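You operate a simulated robot arm through the tools that you are given. There is no shell and no other tool. Be economical: measure what you need, move in short steps, check, and stop when the job is done.

You are at the controls of a simulated robot arm. One attempt, no reset.

JOB
Fetch the clear mixing cup and set it on the gold colour card.

Only the result counts: the job must be done as asked and must still hold three seconds after the hand-in. Knocking over, shifting, dropping, spilling or breaking anything else fails it.

ROBOT AND FRAMES
A 6-joint arm with a two-finger parallel gripper, fixed in place. Base frame: the origin is at the foot of the arm, x ahead of it, y to its left, z up; the work surface is at about z = 0. Readings come in mm, rad, newtons and seconds.
With the tool pointing down near the work surface it reaches from about 160 to 420 mm from the base axis. Its first joint turns from -1.152 to 1.152 rad. Payload 1.57 kg.
The TCP is the grasp point between the finger pads, 30 mm short of the fingertips. In the tool frame z runs along the fingers and y along their closing line. Largest opening 80 mm; finger width 17, thickness 12; the body of the gripper, 40 by 82 mm, starts 80 mm behind the TCP.
Orientation is that of the tool frame in the base frame, as a unit quaternion [x, y, z, w]. With the fingers straight down and closing along the base's y, the tool's x points along the base's -x, its y along +y and its z along -z.

CONTROLS
- The arm moves only by the tool play_rows. Its argument "series" is a list of rows, each an object of numbers (a shift or turn left out is 0, a gripper value left out holds the last): "grip": the opening in per cent of the stroke, from 0 (shut) to 100 (fully open); "tx", "ty", "tz": the shift along the tool's x, y, z in mm; "wx", "wy", "wz": the turn, a rotation vector about the tool's x, y, z in rad. In form: [{"grip": .., "tx": .., "ty": .., "tz": .., "wx": .., "wy": .., "wz": ..}, ...]. A call has 1 to 8 rows; each row is the pose to reach, as a shift and turn from the pose commanded when the call began, along the tool's axes at that moment. A row lasts 0.2 s, in which the tool goes at most 50 mm and 0.15 rad; a call with a longer step from one row to the next is refused whole, and so is a gripper value outside its range. A pose out of reach is approached as far as the arm can. The call stops where the force on the tool passes 40 N (or 10 N more than at its start, if that is more) or the arm is blocked; 0.2 s more then pass. The fingers move at their own pace (about 153 mm/s each) and stop on an object; they squeeze with about 27 N. The grip force told is the motor's: it shows also when the fingers shut on nothing. Time passes only in rows, and 0.2 s behind the last, so rows that repeat a pose let the fingers close. The reply holds the time, the measured pose of the TCP, the force on the tool along the base axes, the opening and the grip force, in the units named above and with some noise, and new pictures: "pictures" is both (left out), scene, wrist or none.
- Cameras (640 x 400 px; columns grow to the right, rows downward): "scene" is fixed at [46.5, -319.8, 435.9]; the picture's right is [0.86, -0.51, 0.00], its down [-0.22, -0.37, -0.90] and it looks along [0.46, 0.78, -0.43] (base axes); focal length 312 px, centre (320, 200). "wrist" rides on the gripper at [-32, 0, -78] in the tool frame; the picture's right is [0.00, -1.00, 0.00], its down [0.97, 0.00, -0.24] and it looks along [0.24, 0.00, 0.97] (tool axes); focal length 218 px, centre (320, 200).
- locate(camera, pixels): for up to 12 pixels [column, row] of the newest picture of that camera ("zoom" is the newest enlarged one), the place [x, y, z] in the base frame of the surface seen there, good to about 2 mm. No time passes.
- enlarge(camera, box): a new picture of the part [left, top, right, bottom] of that camera's present view, enlarged. No time passes.
- job_done(): hands the job in; it is judged then, once.

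Go step by step. Measure first, check grasps and placings, and put right what went wrong. The budget is 60 turns and 120 pictures, counting those below and the enlarged ones. Unless the task says otherwise, let go and move clear before handing in, and close with one line.

The tools are called after "Request:" as a command line: name --argument value ..., lists and objects as JSON in quotes. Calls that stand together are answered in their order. play_rows: Moves the arm, as the interface text tells. Its arguments: {"type":"object","properties":{"series":{"type":"array","items":{"type":"object","properties":{"grip":{"type":"number"},"tx":{"type":"number"},"ty":{"type":"number"},"tz":{"type":"number"},"wx":{"type":"number"},"wy":{"type":"number"},"wz":{"type":"number"}}}},"pictures":{"type":"string","enum":["both","scene","wrist","none"]}},"required":["series"]} The other tools are called the same way: locate (camera, pixels) gives the place of the surface under pixels of a picture; enlarge (camera, box) takes an enlarged picture of a part of a camera's view; job_done () hands the job in.

At the start:

```text
clock: 0.0
eef_pos: [228.5, 19.3, 291.8]
tcp_rot: [0.0, 1.0, 0.0, 0.0]
ft_force: [0.3, 0.3, -0.3]
opening: 79.8
finger_force: 0.1
```

scene: 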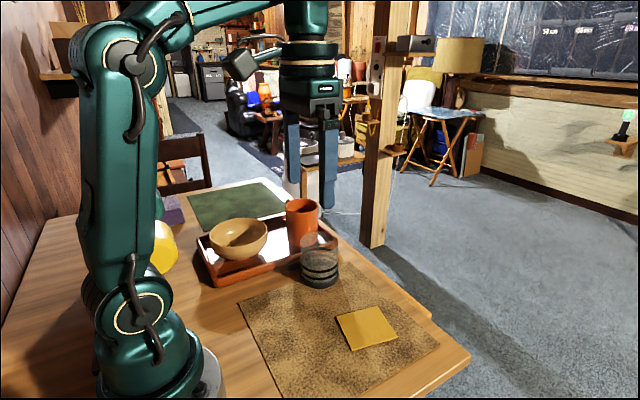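
wrist: 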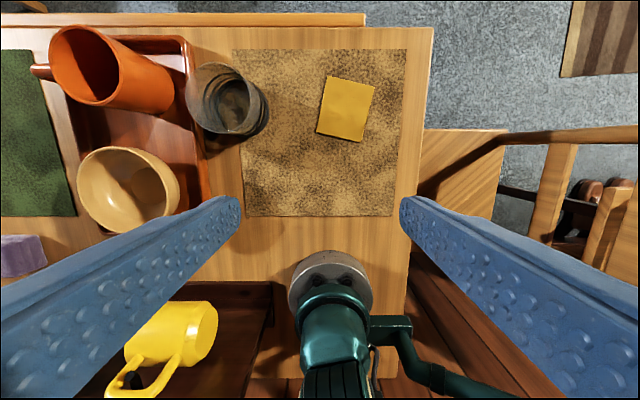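

The clear banded cup shows at scene (320,265) and wrist (230,100), and the gold card at scene (366,328). I'll enlarge and measure both.

Request:
enlarge --camera "scene" --box '[240, 180, 420, 360]'

Request:
enlarge --camera "wrist" --box '[160, 40, 400, 190]'

Request:
locate --camera "scene" --pixels '[[320, 238], [320, 254], [320, 266], [320, 278], [320, 287], [303, 268], [338, 268], [366, 328], [337, 316], [383, 308], [397, 341], [352, 350]]'

Request:
locate --camera "wrist" --pixels '[[235, 105], [200, 95], [262, 110], [245, 125], [327, 76], [376, 87], [361, 142], [317, 132], [220, 65], [180, 60], [213, 180], [190, 120]]'

```text
2.22 times, centred on (330, 270) of scene
```

zoom: 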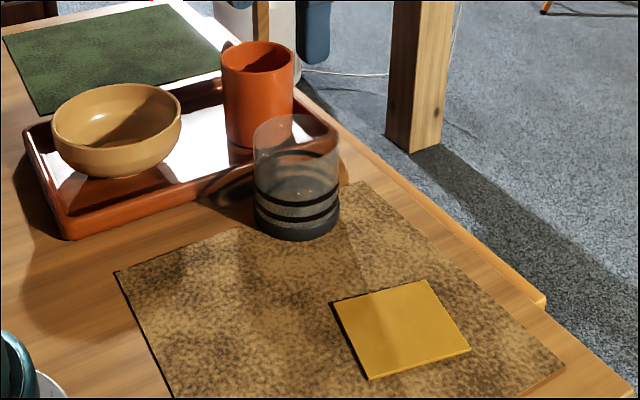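

```text
2.67 times, centred on (280, 115) of wrist
```

zoom: 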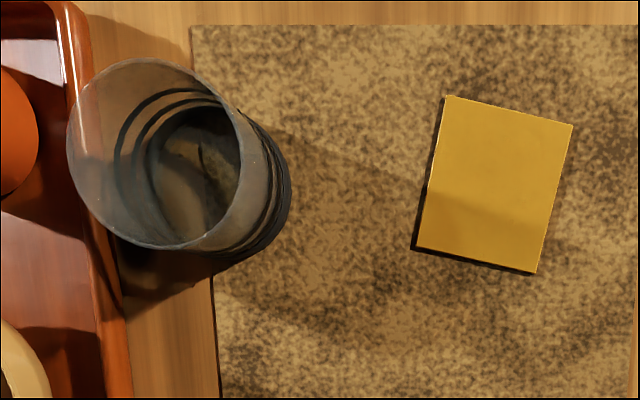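

```text
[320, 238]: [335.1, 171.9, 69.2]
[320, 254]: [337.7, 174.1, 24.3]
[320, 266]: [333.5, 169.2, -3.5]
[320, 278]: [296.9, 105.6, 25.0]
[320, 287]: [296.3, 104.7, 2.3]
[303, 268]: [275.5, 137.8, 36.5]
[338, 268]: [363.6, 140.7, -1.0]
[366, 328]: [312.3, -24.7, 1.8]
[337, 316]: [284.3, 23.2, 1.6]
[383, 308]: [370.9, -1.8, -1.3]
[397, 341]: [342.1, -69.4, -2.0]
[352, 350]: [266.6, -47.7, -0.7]
```

```text
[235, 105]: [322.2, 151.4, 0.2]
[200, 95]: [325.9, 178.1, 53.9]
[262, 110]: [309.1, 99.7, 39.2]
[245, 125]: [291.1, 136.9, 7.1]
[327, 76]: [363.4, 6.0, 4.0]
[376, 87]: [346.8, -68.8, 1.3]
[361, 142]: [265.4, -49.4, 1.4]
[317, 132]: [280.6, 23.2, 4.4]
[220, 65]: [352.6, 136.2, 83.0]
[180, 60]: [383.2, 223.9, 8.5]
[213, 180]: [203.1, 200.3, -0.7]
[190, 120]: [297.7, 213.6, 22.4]
```

The cup stands near (320,140) and is about 85 mm high. It is close to 78 mm wide, which barely fits the 80 mm opening, so I'll move above it for a more accurate measurement.

Request:
play_rows --series '[{"grip": 100, "tx": -25, "ty": 35}, {"tx": -50, "ty": 70}, {"tx": -75, "ty": 100}, {"tx": -90, "ty": 119}, {"tx": -90, "ty": 119}]'

```text
clock: 1.2
eef_pos: [293.6, 122.9, 266.6]
tcp_rot: [0.001, 1.0, 0.0, 0.001]
ft_force: [0.7, -0.3, -0.5]
opening: 80.2
finger_force: 0.1
out of reach, approached as far as the arm can: row 2, 3, 4, 5
```

scene: 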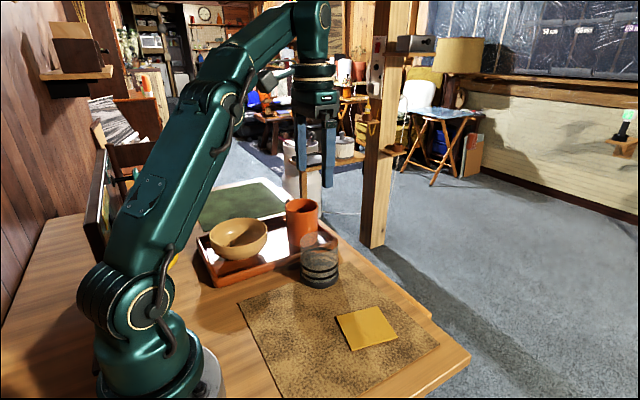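
wrist: 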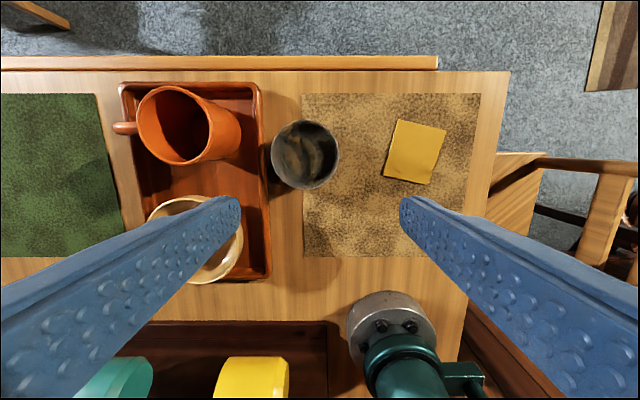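

The cup is now seen almost straight on at wrist (305,155). I'll enlarge it and measure the rim.

Request:
enlarge --camera "wrist" --box '[241, 115, 369, 195]'

Request:
locate --camera "wrist" --pixels '[[273, 154], [338, 154], [305, 122], [305, 188], [305, 155], [300, 140], [310, 170]]'

```text
5.00 times, centred on (305, 155) of wrist
```

zoom: 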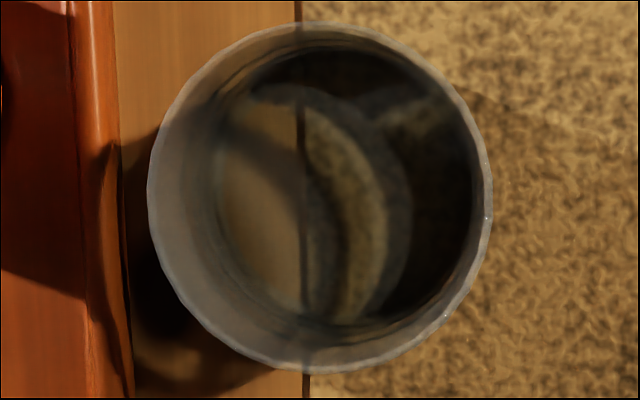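

```text
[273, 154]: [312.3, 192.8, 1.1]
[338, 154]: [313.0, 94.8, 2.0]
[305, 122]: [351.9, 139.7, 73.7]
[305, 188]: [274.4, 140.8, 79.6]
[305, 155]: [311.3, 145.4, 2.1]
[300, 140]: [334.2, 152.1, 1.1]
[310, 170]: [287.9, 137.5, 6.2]
```

The rim spans zoom columns 148–493. I'll sample the rim edge for its height.

Request:
locate --camera "zoom" --pixels '[[320, 26], [320, 369], [151, 195], [489, 195], [486, 230], [155, 150], [320, 364], [320, 32], [440, 320], [200, 320], [440, 80], [200, 75]]'

Request:
locate --camera "scene" --pixels '[[320, 247], [320, 249], [302, 240], [337, 240], [318, 232], [320, 279], [304, 276], [336, 276], [300, 215], [262, 263]]'

```text
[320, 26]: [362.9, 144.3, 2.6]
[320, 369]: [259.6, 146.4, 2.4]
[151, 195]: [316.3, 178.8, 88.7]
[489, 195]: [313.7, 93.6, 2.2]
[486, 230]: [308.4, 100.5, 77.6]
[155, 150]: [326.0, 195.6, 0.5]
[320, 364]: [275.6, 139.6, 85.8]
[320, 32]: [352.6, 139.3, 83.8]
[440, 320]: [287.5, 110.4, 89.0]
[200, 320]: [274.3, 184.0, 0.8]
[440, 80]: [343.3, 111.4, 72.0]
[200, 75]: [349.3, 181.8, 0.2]
```

```text
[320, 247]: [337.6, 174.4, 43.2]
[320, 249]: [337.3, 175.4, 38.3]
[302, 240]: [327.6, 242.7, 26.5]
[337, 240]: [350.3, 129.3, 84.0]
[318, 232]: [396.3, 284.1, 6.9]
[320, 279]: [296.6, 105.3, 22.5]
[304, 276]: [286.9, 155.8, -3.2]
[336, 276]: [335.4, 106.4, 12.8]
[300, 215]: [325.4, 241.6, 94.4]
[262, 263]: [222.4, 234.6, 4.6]
```

The rim is about 78–80 mm across, centred near (314,139.5) at z≈87, so the fingers won't fit around it. I'll pinch the wall facing away from the tray (y≈101), with one finger inside the cup. First I'll lower a little to see where the commanded pose stands after the out-of-reach move.

Request:
play_rows --series '[{"grip": 45, "tz": 40}, {"tz": 80}, {"tz": 80}]' --pictures "none"

```text
clock: 2.0
eef_pos: [294.3, 121.6, 184.3]
tcp_rot: [0.001, 1.0, 0.0, 0.002]
ft_force: [0.0, 0.8, -0.1]
opening: 35.9
finger_force: 0.0
```

The commanded pose was clamped to the measured one. Next I go to x=314, y=101 with the fingertips about 20 mm above the rim, and look.

Request:
play_rows --series '[{"tx": -19.7, "ty": -20.6}, {"tx": -19.7, "ty": -20.6, "tz": 40}, {"tx": -19.7, "ty": -20.6, "tz": 44}]'

```text
clock: 2.8
eef_pos: [312.6, 102.3, 140.3]
tcp_rot: [0.0, 1.0, 0.0, -0.001]
ft_force: [0.1, 0.1, -0.6]
opening: 36.1
finger_force: 0.0
```

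scene: 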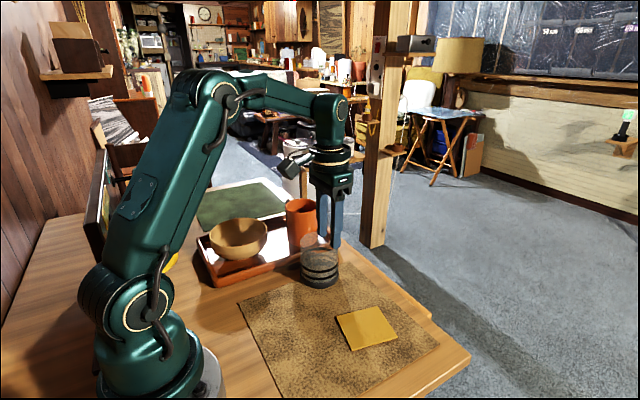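
wrist: 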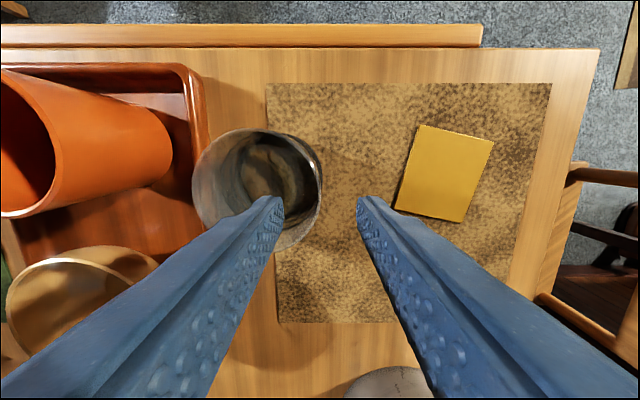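

The rim's right edge sits at column 320, midway between the fingertips at 270 and 370, so the wall is centred. I'll descend 74 mm.

Request:
play_rows --series '[{"tz": 15}, {"tz": 30}, {"tz": 45}, {"tz": 60}, {"tz": 74}, {"tz": 74}]'

```text
clock: 4.2
eef_pos: [313.4, 102.6, 67.1]
tcp_rot: [0.001, 1.0, 0.001, 0.0]
ft_force: [-0.7, -0.8, 0.4]
opening: 36.0
finger_force: 0.1
```

scene: 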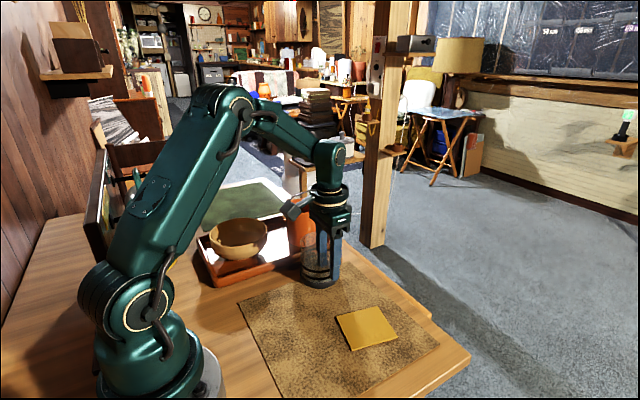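
wrist: 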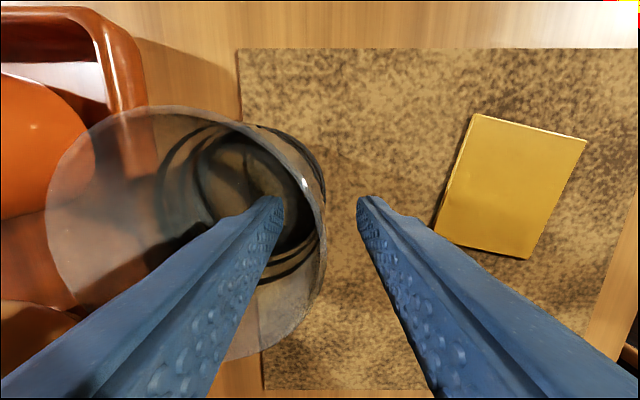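

One finger is inside the cup and one is outside, with the wall about 2 mm toward -y of centre. I'll nudge over by that much and close.

Request:
play_rows --series '[{"ty": -1.8, "grip": 30}, {"ty": -1.8, "grip": 18}, {"ty": -1.8, "grip": 10}, {"ty": -1.8, "grip": 5}, {"ty": -1.8, "grip": 0}, {"ty": -1.8, "grip": 0}]'

```text
clock: 5.6
eef_pos: [313.9, 100.6, 67.3]
tcp_rot: [0.001, 1.0, 0.0, -0.001]
ft_force: [0.1, -0.1, 0.4]
opening: 2.5
finger_force: 24.0
```

scene: 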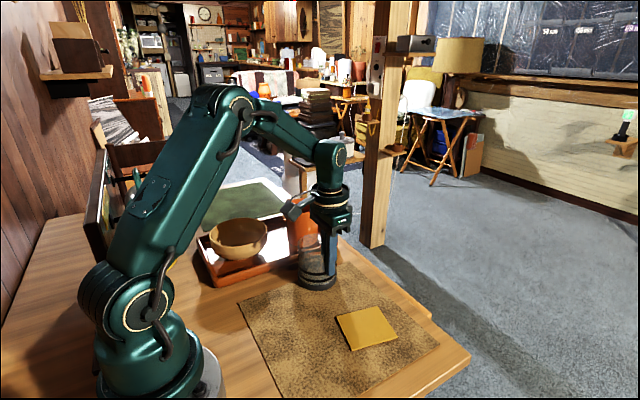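
wrist: 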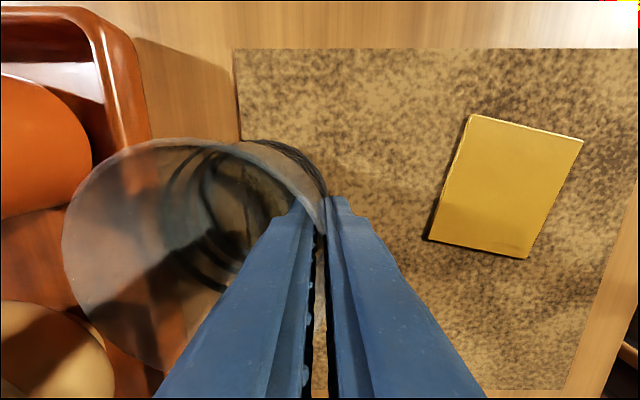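

The wall is held (opening 2.5, force 24 N), and the cup slid a few mm to line up with the pads. I'll lift 35 mm.

Request:
play_rows --series '[{"tz": -8}, {"tz": -20}, {"tz": -35}, {"tz": -35}]'

```text
clock: 6.6
eef_pos: [311.7, 101.8, 103.1]
tcp_rot: [0.0, 1.0, 0.0, 0.0]
ft_force: [-0.4, -0.6, -1.1]
opening: 2.5
finger_force: 23.9
```

scene: 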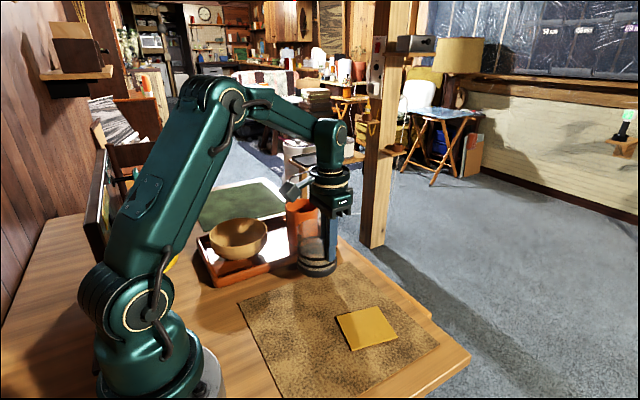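
wrist: 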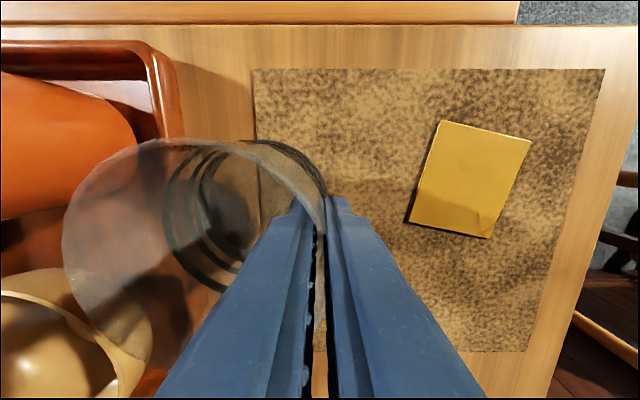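

The cup is lifted and steady. I'll measure the card's corners precisely and check how the cup hangs.

Request:
enlarge --camera "scene" --box '[260, 220, 420, 360]'

Request:
locate --camera "wrist" --pixels '[[444, 122], [530, 142], [489, 236], [411, 221], [470, 180], [440, 132], [524, 144], [487, 231], [416, 217]]'

Request:
locate --camera "scene" --pixels '[[338, 316], [380, 308], [395, 339], [353, 348], [366, 328], [317, 272], [317, 275], [305, 268]]'

```text
2.86 times, centred on (340, 290) of scene
```

zoom: 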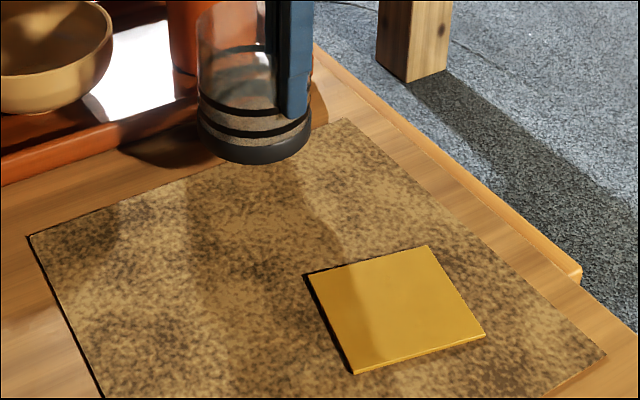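

```text
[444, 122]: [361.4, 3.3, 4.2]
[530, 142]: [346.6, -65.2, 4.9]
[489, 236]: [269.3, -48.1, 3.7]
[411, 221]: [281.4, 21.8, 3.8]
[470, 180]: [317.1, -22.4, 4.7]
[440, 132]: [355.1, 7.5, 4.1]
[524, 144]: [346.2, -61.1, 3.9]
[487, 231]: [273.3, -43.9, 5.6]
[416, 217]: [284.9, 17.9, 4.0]
```

```text
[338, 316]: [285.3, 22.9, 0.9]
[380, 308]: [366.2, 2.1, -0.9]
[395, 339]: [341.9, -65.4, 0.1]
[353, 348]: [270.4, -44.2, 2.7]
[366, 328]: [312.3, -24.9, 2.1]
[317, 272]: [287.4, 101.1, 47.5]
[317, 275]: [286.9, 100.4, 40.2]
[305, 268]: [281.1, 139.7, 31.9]
```

The card centre is about (314.7, -22), top z≈4. The cup base centre hangs at roughly (307,134), slightly tilted. I'll carry it slowly over the card and re-measure there.

Request:
play_rows --series '[{"tx": -1, "ty": -15}, {"tx": -2, "ty": -40}, {"tx": -4, "ty": -67}, {"tx": -5, "ty": -94}, {"tx": -6, "ty": -121}, {"tx": -7, "ty": -143}, {"tx": -7.7, "ty": -156}, {"tx": -7.7, "ty": -156}]'

Request:
enlarge --camera "scene" --box '[300, 220, 460, 360]'

```text
clock: 8.4
eef_pos: [320.5, -56.0, 102.8]
tcp_rot: [0.0, 1.0, 0.0, 0.0]
ft_force: [0.3, 0.5, -1.1]
opening: 2.4
finger_force: 24.1
```

scene: 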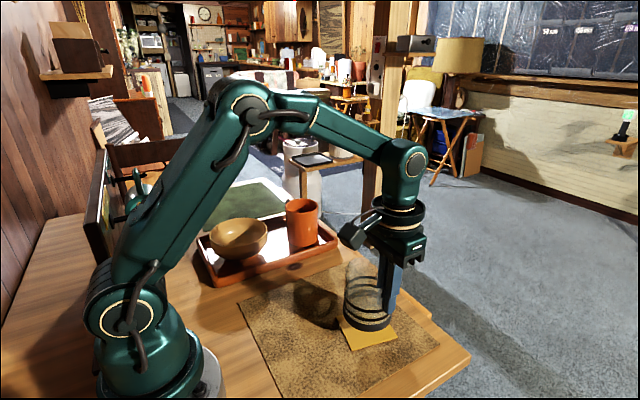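
wrist: 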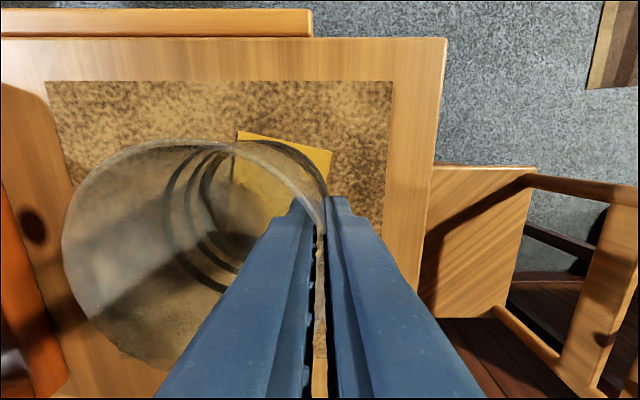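

```text
2.86 times, centred on (380, 290) of scene
```

zoom: 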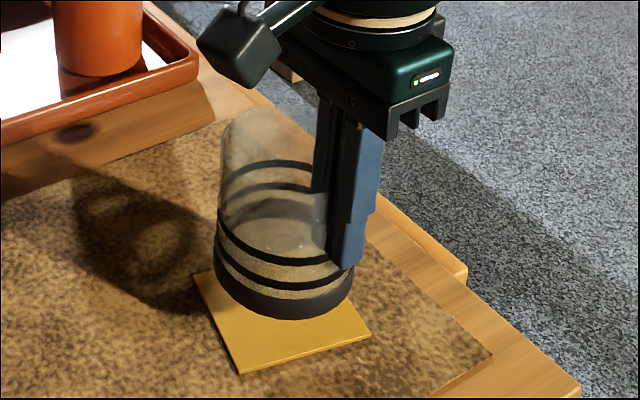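

The cup hangs above the card. I'll sample the opaque base ring at zoom rows 295–315.

Request:
locate --camera "zoom" --pixels '[[283, 312], [283, 300], [240, 300], [225, 285], [330, 303], [345, 290], [260, 310], [305, 312], [218, 270], [350, 278]]'

```text
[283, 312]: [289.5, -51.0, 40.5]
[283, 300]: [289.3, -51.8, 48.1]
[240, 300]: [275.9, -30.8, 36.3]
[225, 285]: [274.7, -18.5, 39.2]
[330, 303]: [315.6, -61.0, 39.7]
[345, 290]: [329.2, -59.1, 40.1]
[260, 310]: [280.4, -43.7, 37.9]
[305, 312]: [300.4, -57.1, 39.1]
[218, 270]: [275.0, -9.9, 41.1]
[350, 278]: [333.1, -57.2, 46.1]
```

The base ring fits a circle centred at (314,-21.5), right over the card centre. I'll lower 27 mm and check the force.

Request:
play_rows --series '[{"tz": 10}, {"tz": 20}, {"tz": 27}, {"tz": 27}]' --pictures "scene"

Request:
enlarge --camera "scene" --box '[300, 240, 460, 380]'

```text
clock: 9.4
eef_pos: [321.0, -55.7, 75.4]
tcp_rot: [0.0, 1.0, 0.0, 0.0]
ft_force: [-0.1, -0.2, -1.5]
opening: 2.4
finger_force: 24.2
```

scene: 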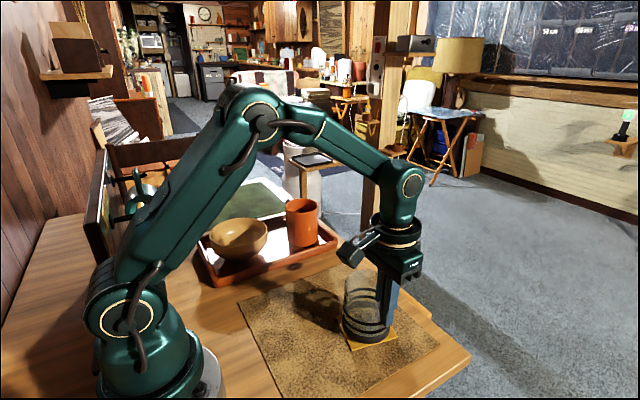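

```text
2.86 times, centred on (380, 310) of scene
```

zoom: 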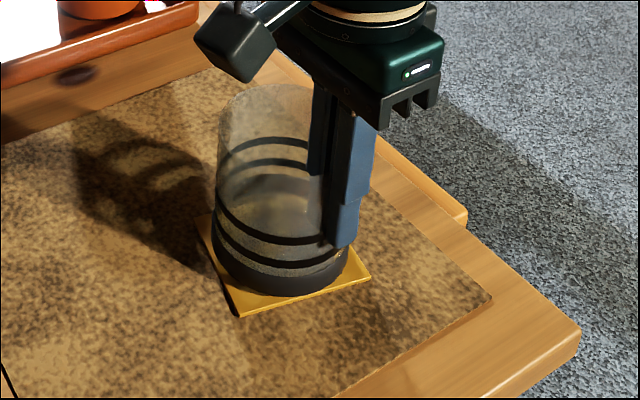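

No contact yet. The base almost fills the card, so I'll re-measure the base ring and the card corners from here.

Request:
locate --camera "zoom" --pixels '[[280, 288], [240, 280], [225, 265], [216, 250], [305, 288], [325, 280], [343, 265], [260, 286], [240, 312], [366, 274], [202, 218], [345, 250]]'

```text
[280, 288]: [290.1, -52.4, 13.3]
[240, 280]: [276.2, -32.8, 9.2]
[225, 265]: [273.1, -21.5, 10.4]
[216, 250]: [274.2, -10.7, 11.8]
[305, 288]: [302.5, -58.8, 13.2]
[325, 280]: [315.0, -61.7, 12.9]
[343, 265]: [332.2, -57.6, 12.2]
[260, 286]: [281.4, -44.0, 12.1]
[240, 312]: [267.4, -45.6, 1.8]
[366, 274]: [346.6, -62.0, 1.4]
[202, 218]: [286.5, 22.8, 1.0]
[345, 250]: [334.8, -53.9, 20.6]
```

The base centre is about (313.5,-22.5) and the card centre about (315,-21.5). I'll trim by 1.5/1 mm and lower a few mm more.

Request:
play_rows --series '[{"tx": -1.5, "ty": 1}, {"tx": -1.5, "ty": 1, "tz": 2}, {"tx": -1.5, "ty": 1, "tz": 3.5}, {"tx": -1.5, "ty": 1, "tz": 3.5}]' --pictures "none"

```text
clock: 10.4
eef_pos: [322.1, -55.0, 72.4]
tcp_rot: [0.0, 1.0, 0.001, -0.001]
ft_force: [0.1, 0.1, -1.5]
opening: 2.5
finger_force: 24.0
```

The force is still only the cup's weight (-1.5 N), so there is no contact. I'll lower another 1.5 mm.

Request:
play_rows --series '[{"tz": 0.8}, {"tz": 1.5}, {"tz": 1.5}]' --pictures "none"

```text
clock: 11.2
eef_pos: [322.8, -55.0, 70.4]
tcp_rot: [0.0, 1.0, 0.0, 0.001]
ft_force: [-1.6, -0.4, 18.4]
opening: 2.5
finger_force: 23.7
```

The cup touched down (18 N upward). I'll ease back 0.8 mm to relieve the force and check before opening.

Request:
play_rows --series '[{"tz": -0.7}, {"tz": -0.7}]' --pictures "scene"

Request:
enlarge --camera "scene" --box '[300, 240, 460, 380]'

```text
clock: 11.8
eef_pos: [323.2, -54.8, 70.9]
tcp_rot: [-0.001, 1.0, 0.0, 0.001]
ft_force: [1.1, 0.2, 9.6]
opening: 2.7
finger_force: 24.3
```

scene: 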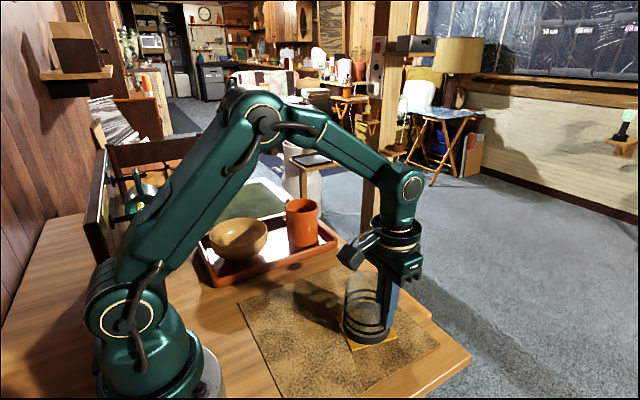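

```text
2.86 times, centred on (380, 310) of scene
```

zoom: 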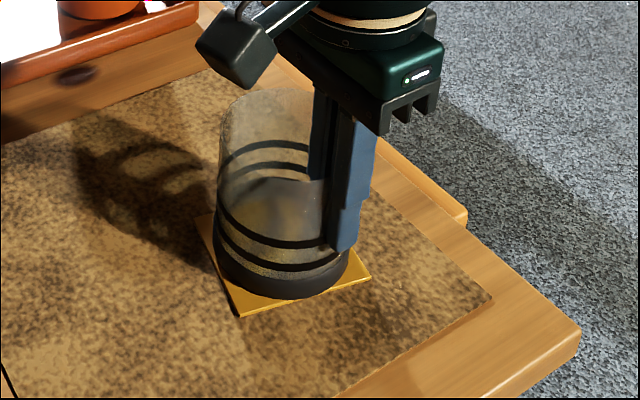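

The cup stands on the card, still pressing with about 9 N. I'll ease up another 0.5 mm and open gently to 36 mm.

Request:
play_rows --series '[{"tz": -0.5}, {"tz": -0.5, "grip": 8}, {"tz": -0.5, "grip": 15}, {"tz": -0.5, "grip": 25}, {"tz": -0.5, "grip": 40}, {"tz": -0.5, "grip": 40}]'

Request:
enlarge --camera "scene" --box '[300, 240, 460, 380]'

```text
clock: 13.2
eef_pos: [322.9, -54.5, 71.0]
tcp_rot: [0.0, 1.0, 0.0, -0.001]
ft_force: [0.0, -0.1, 0.1]
opening: 32.0
finger_force: 0.1
```

scene: 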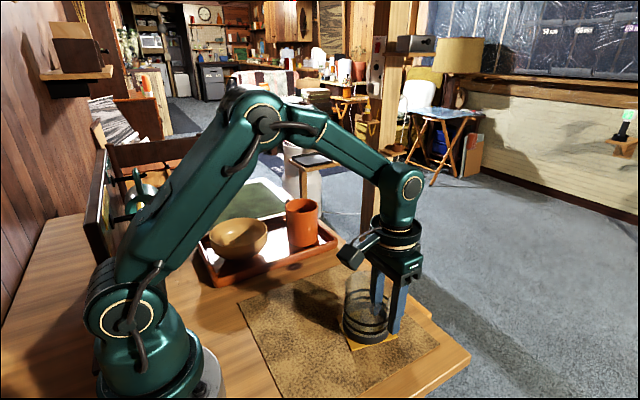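
wrist: 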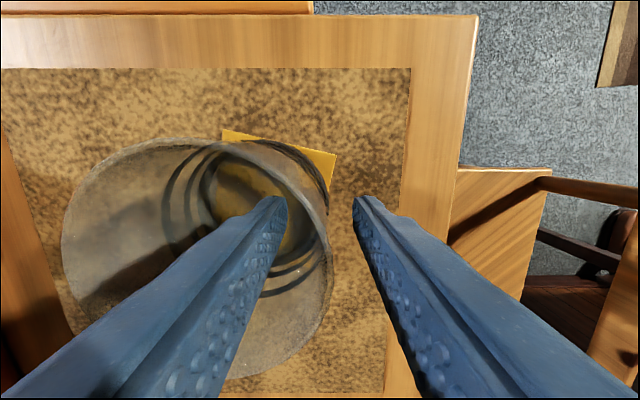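

```text
2.86 times, centred on (380, 310) of scene
```

zoom: 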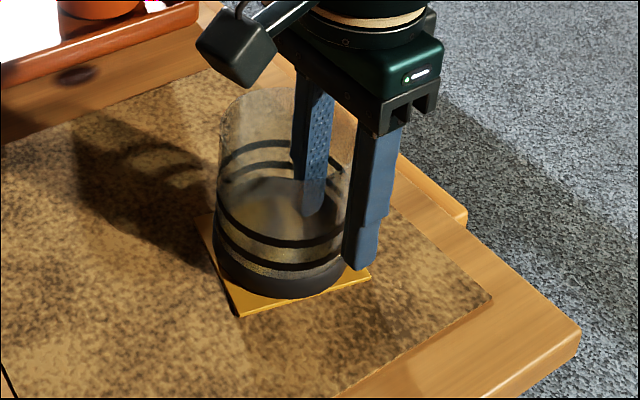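

The cup is released and standing, with both fingers clear of the wall. I'll rise straight up 90 mm.

Request:
play_rows --series '[{"tz": -12}, {"tz": -30}, {"tz": -55}, {"tz": -80}, {"tz": -95}, {"tz": -95}]'

Request:
enlarge --camera "scene" --box '[300, 240, 460, 380]'

Request:
locate --camera "zoom" --pixels '[[280, 292], [240, 284], [225, 269], [216, 254], [305, 292], [325, 286], [343, 269], [260, 290], [240, 312], [366, 275], [202, 220], [345, 255]]'

```text
clock: 14.6
eef_pos: [321.1, -55.4, 167.3]
tcp_rot: [-0.001, 1.0, -0.001, 0.0]
ft_force: [-0.4, 0.2, -0.9]
opening: 32.0
finger_force: 0.0
```

scene: 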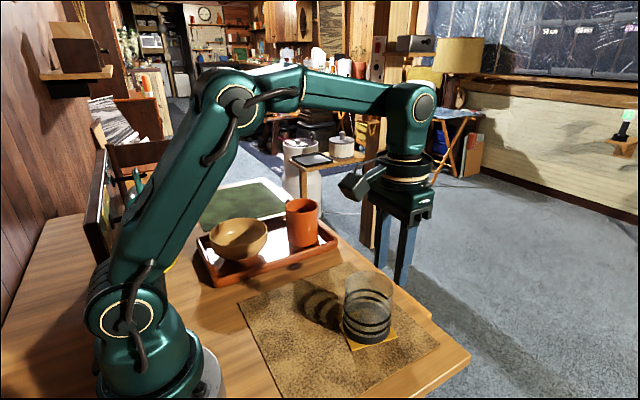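
wrist: 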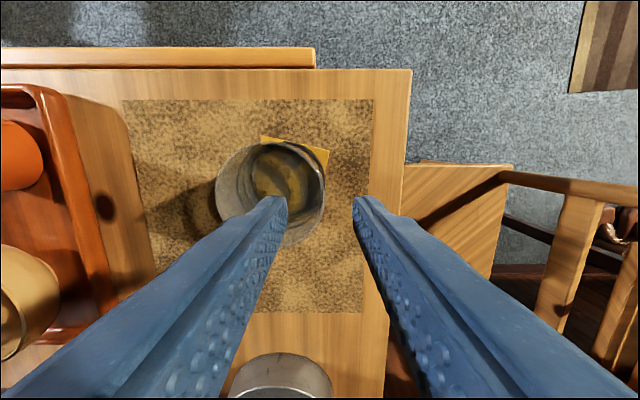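

```text
2.86 times, centred on (380, 310) of scene
```

zoom: 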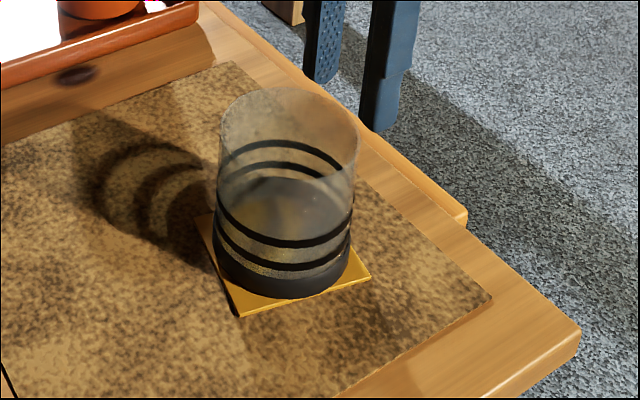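

```text
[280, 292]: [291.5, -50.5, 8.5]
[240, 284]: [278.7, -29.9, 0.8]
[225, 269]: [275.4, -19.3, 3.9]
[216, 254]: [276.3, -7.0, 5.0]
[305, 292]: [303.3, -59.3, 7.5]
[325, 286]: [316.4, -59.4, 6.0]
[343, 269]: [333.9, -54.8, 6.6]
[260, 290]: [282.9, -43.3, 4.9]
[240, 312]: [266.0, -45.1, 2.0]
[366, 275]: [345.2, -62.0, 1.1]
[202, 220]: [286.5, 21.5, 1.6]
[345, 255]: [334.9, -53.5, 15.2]
```

The cup stands upright and centred on the card (base centre ≈ (315.5,-20.5), card centre ≈ (315,-21.5)). The gripper is clear and nothing else has moved, so I'm handing in.

Request:
job_done

```text
The job is handed in.
```

The clear mixing cup is standing upright on the gold colour card, its base centred to within about 1 mm, and I've handed the job in.
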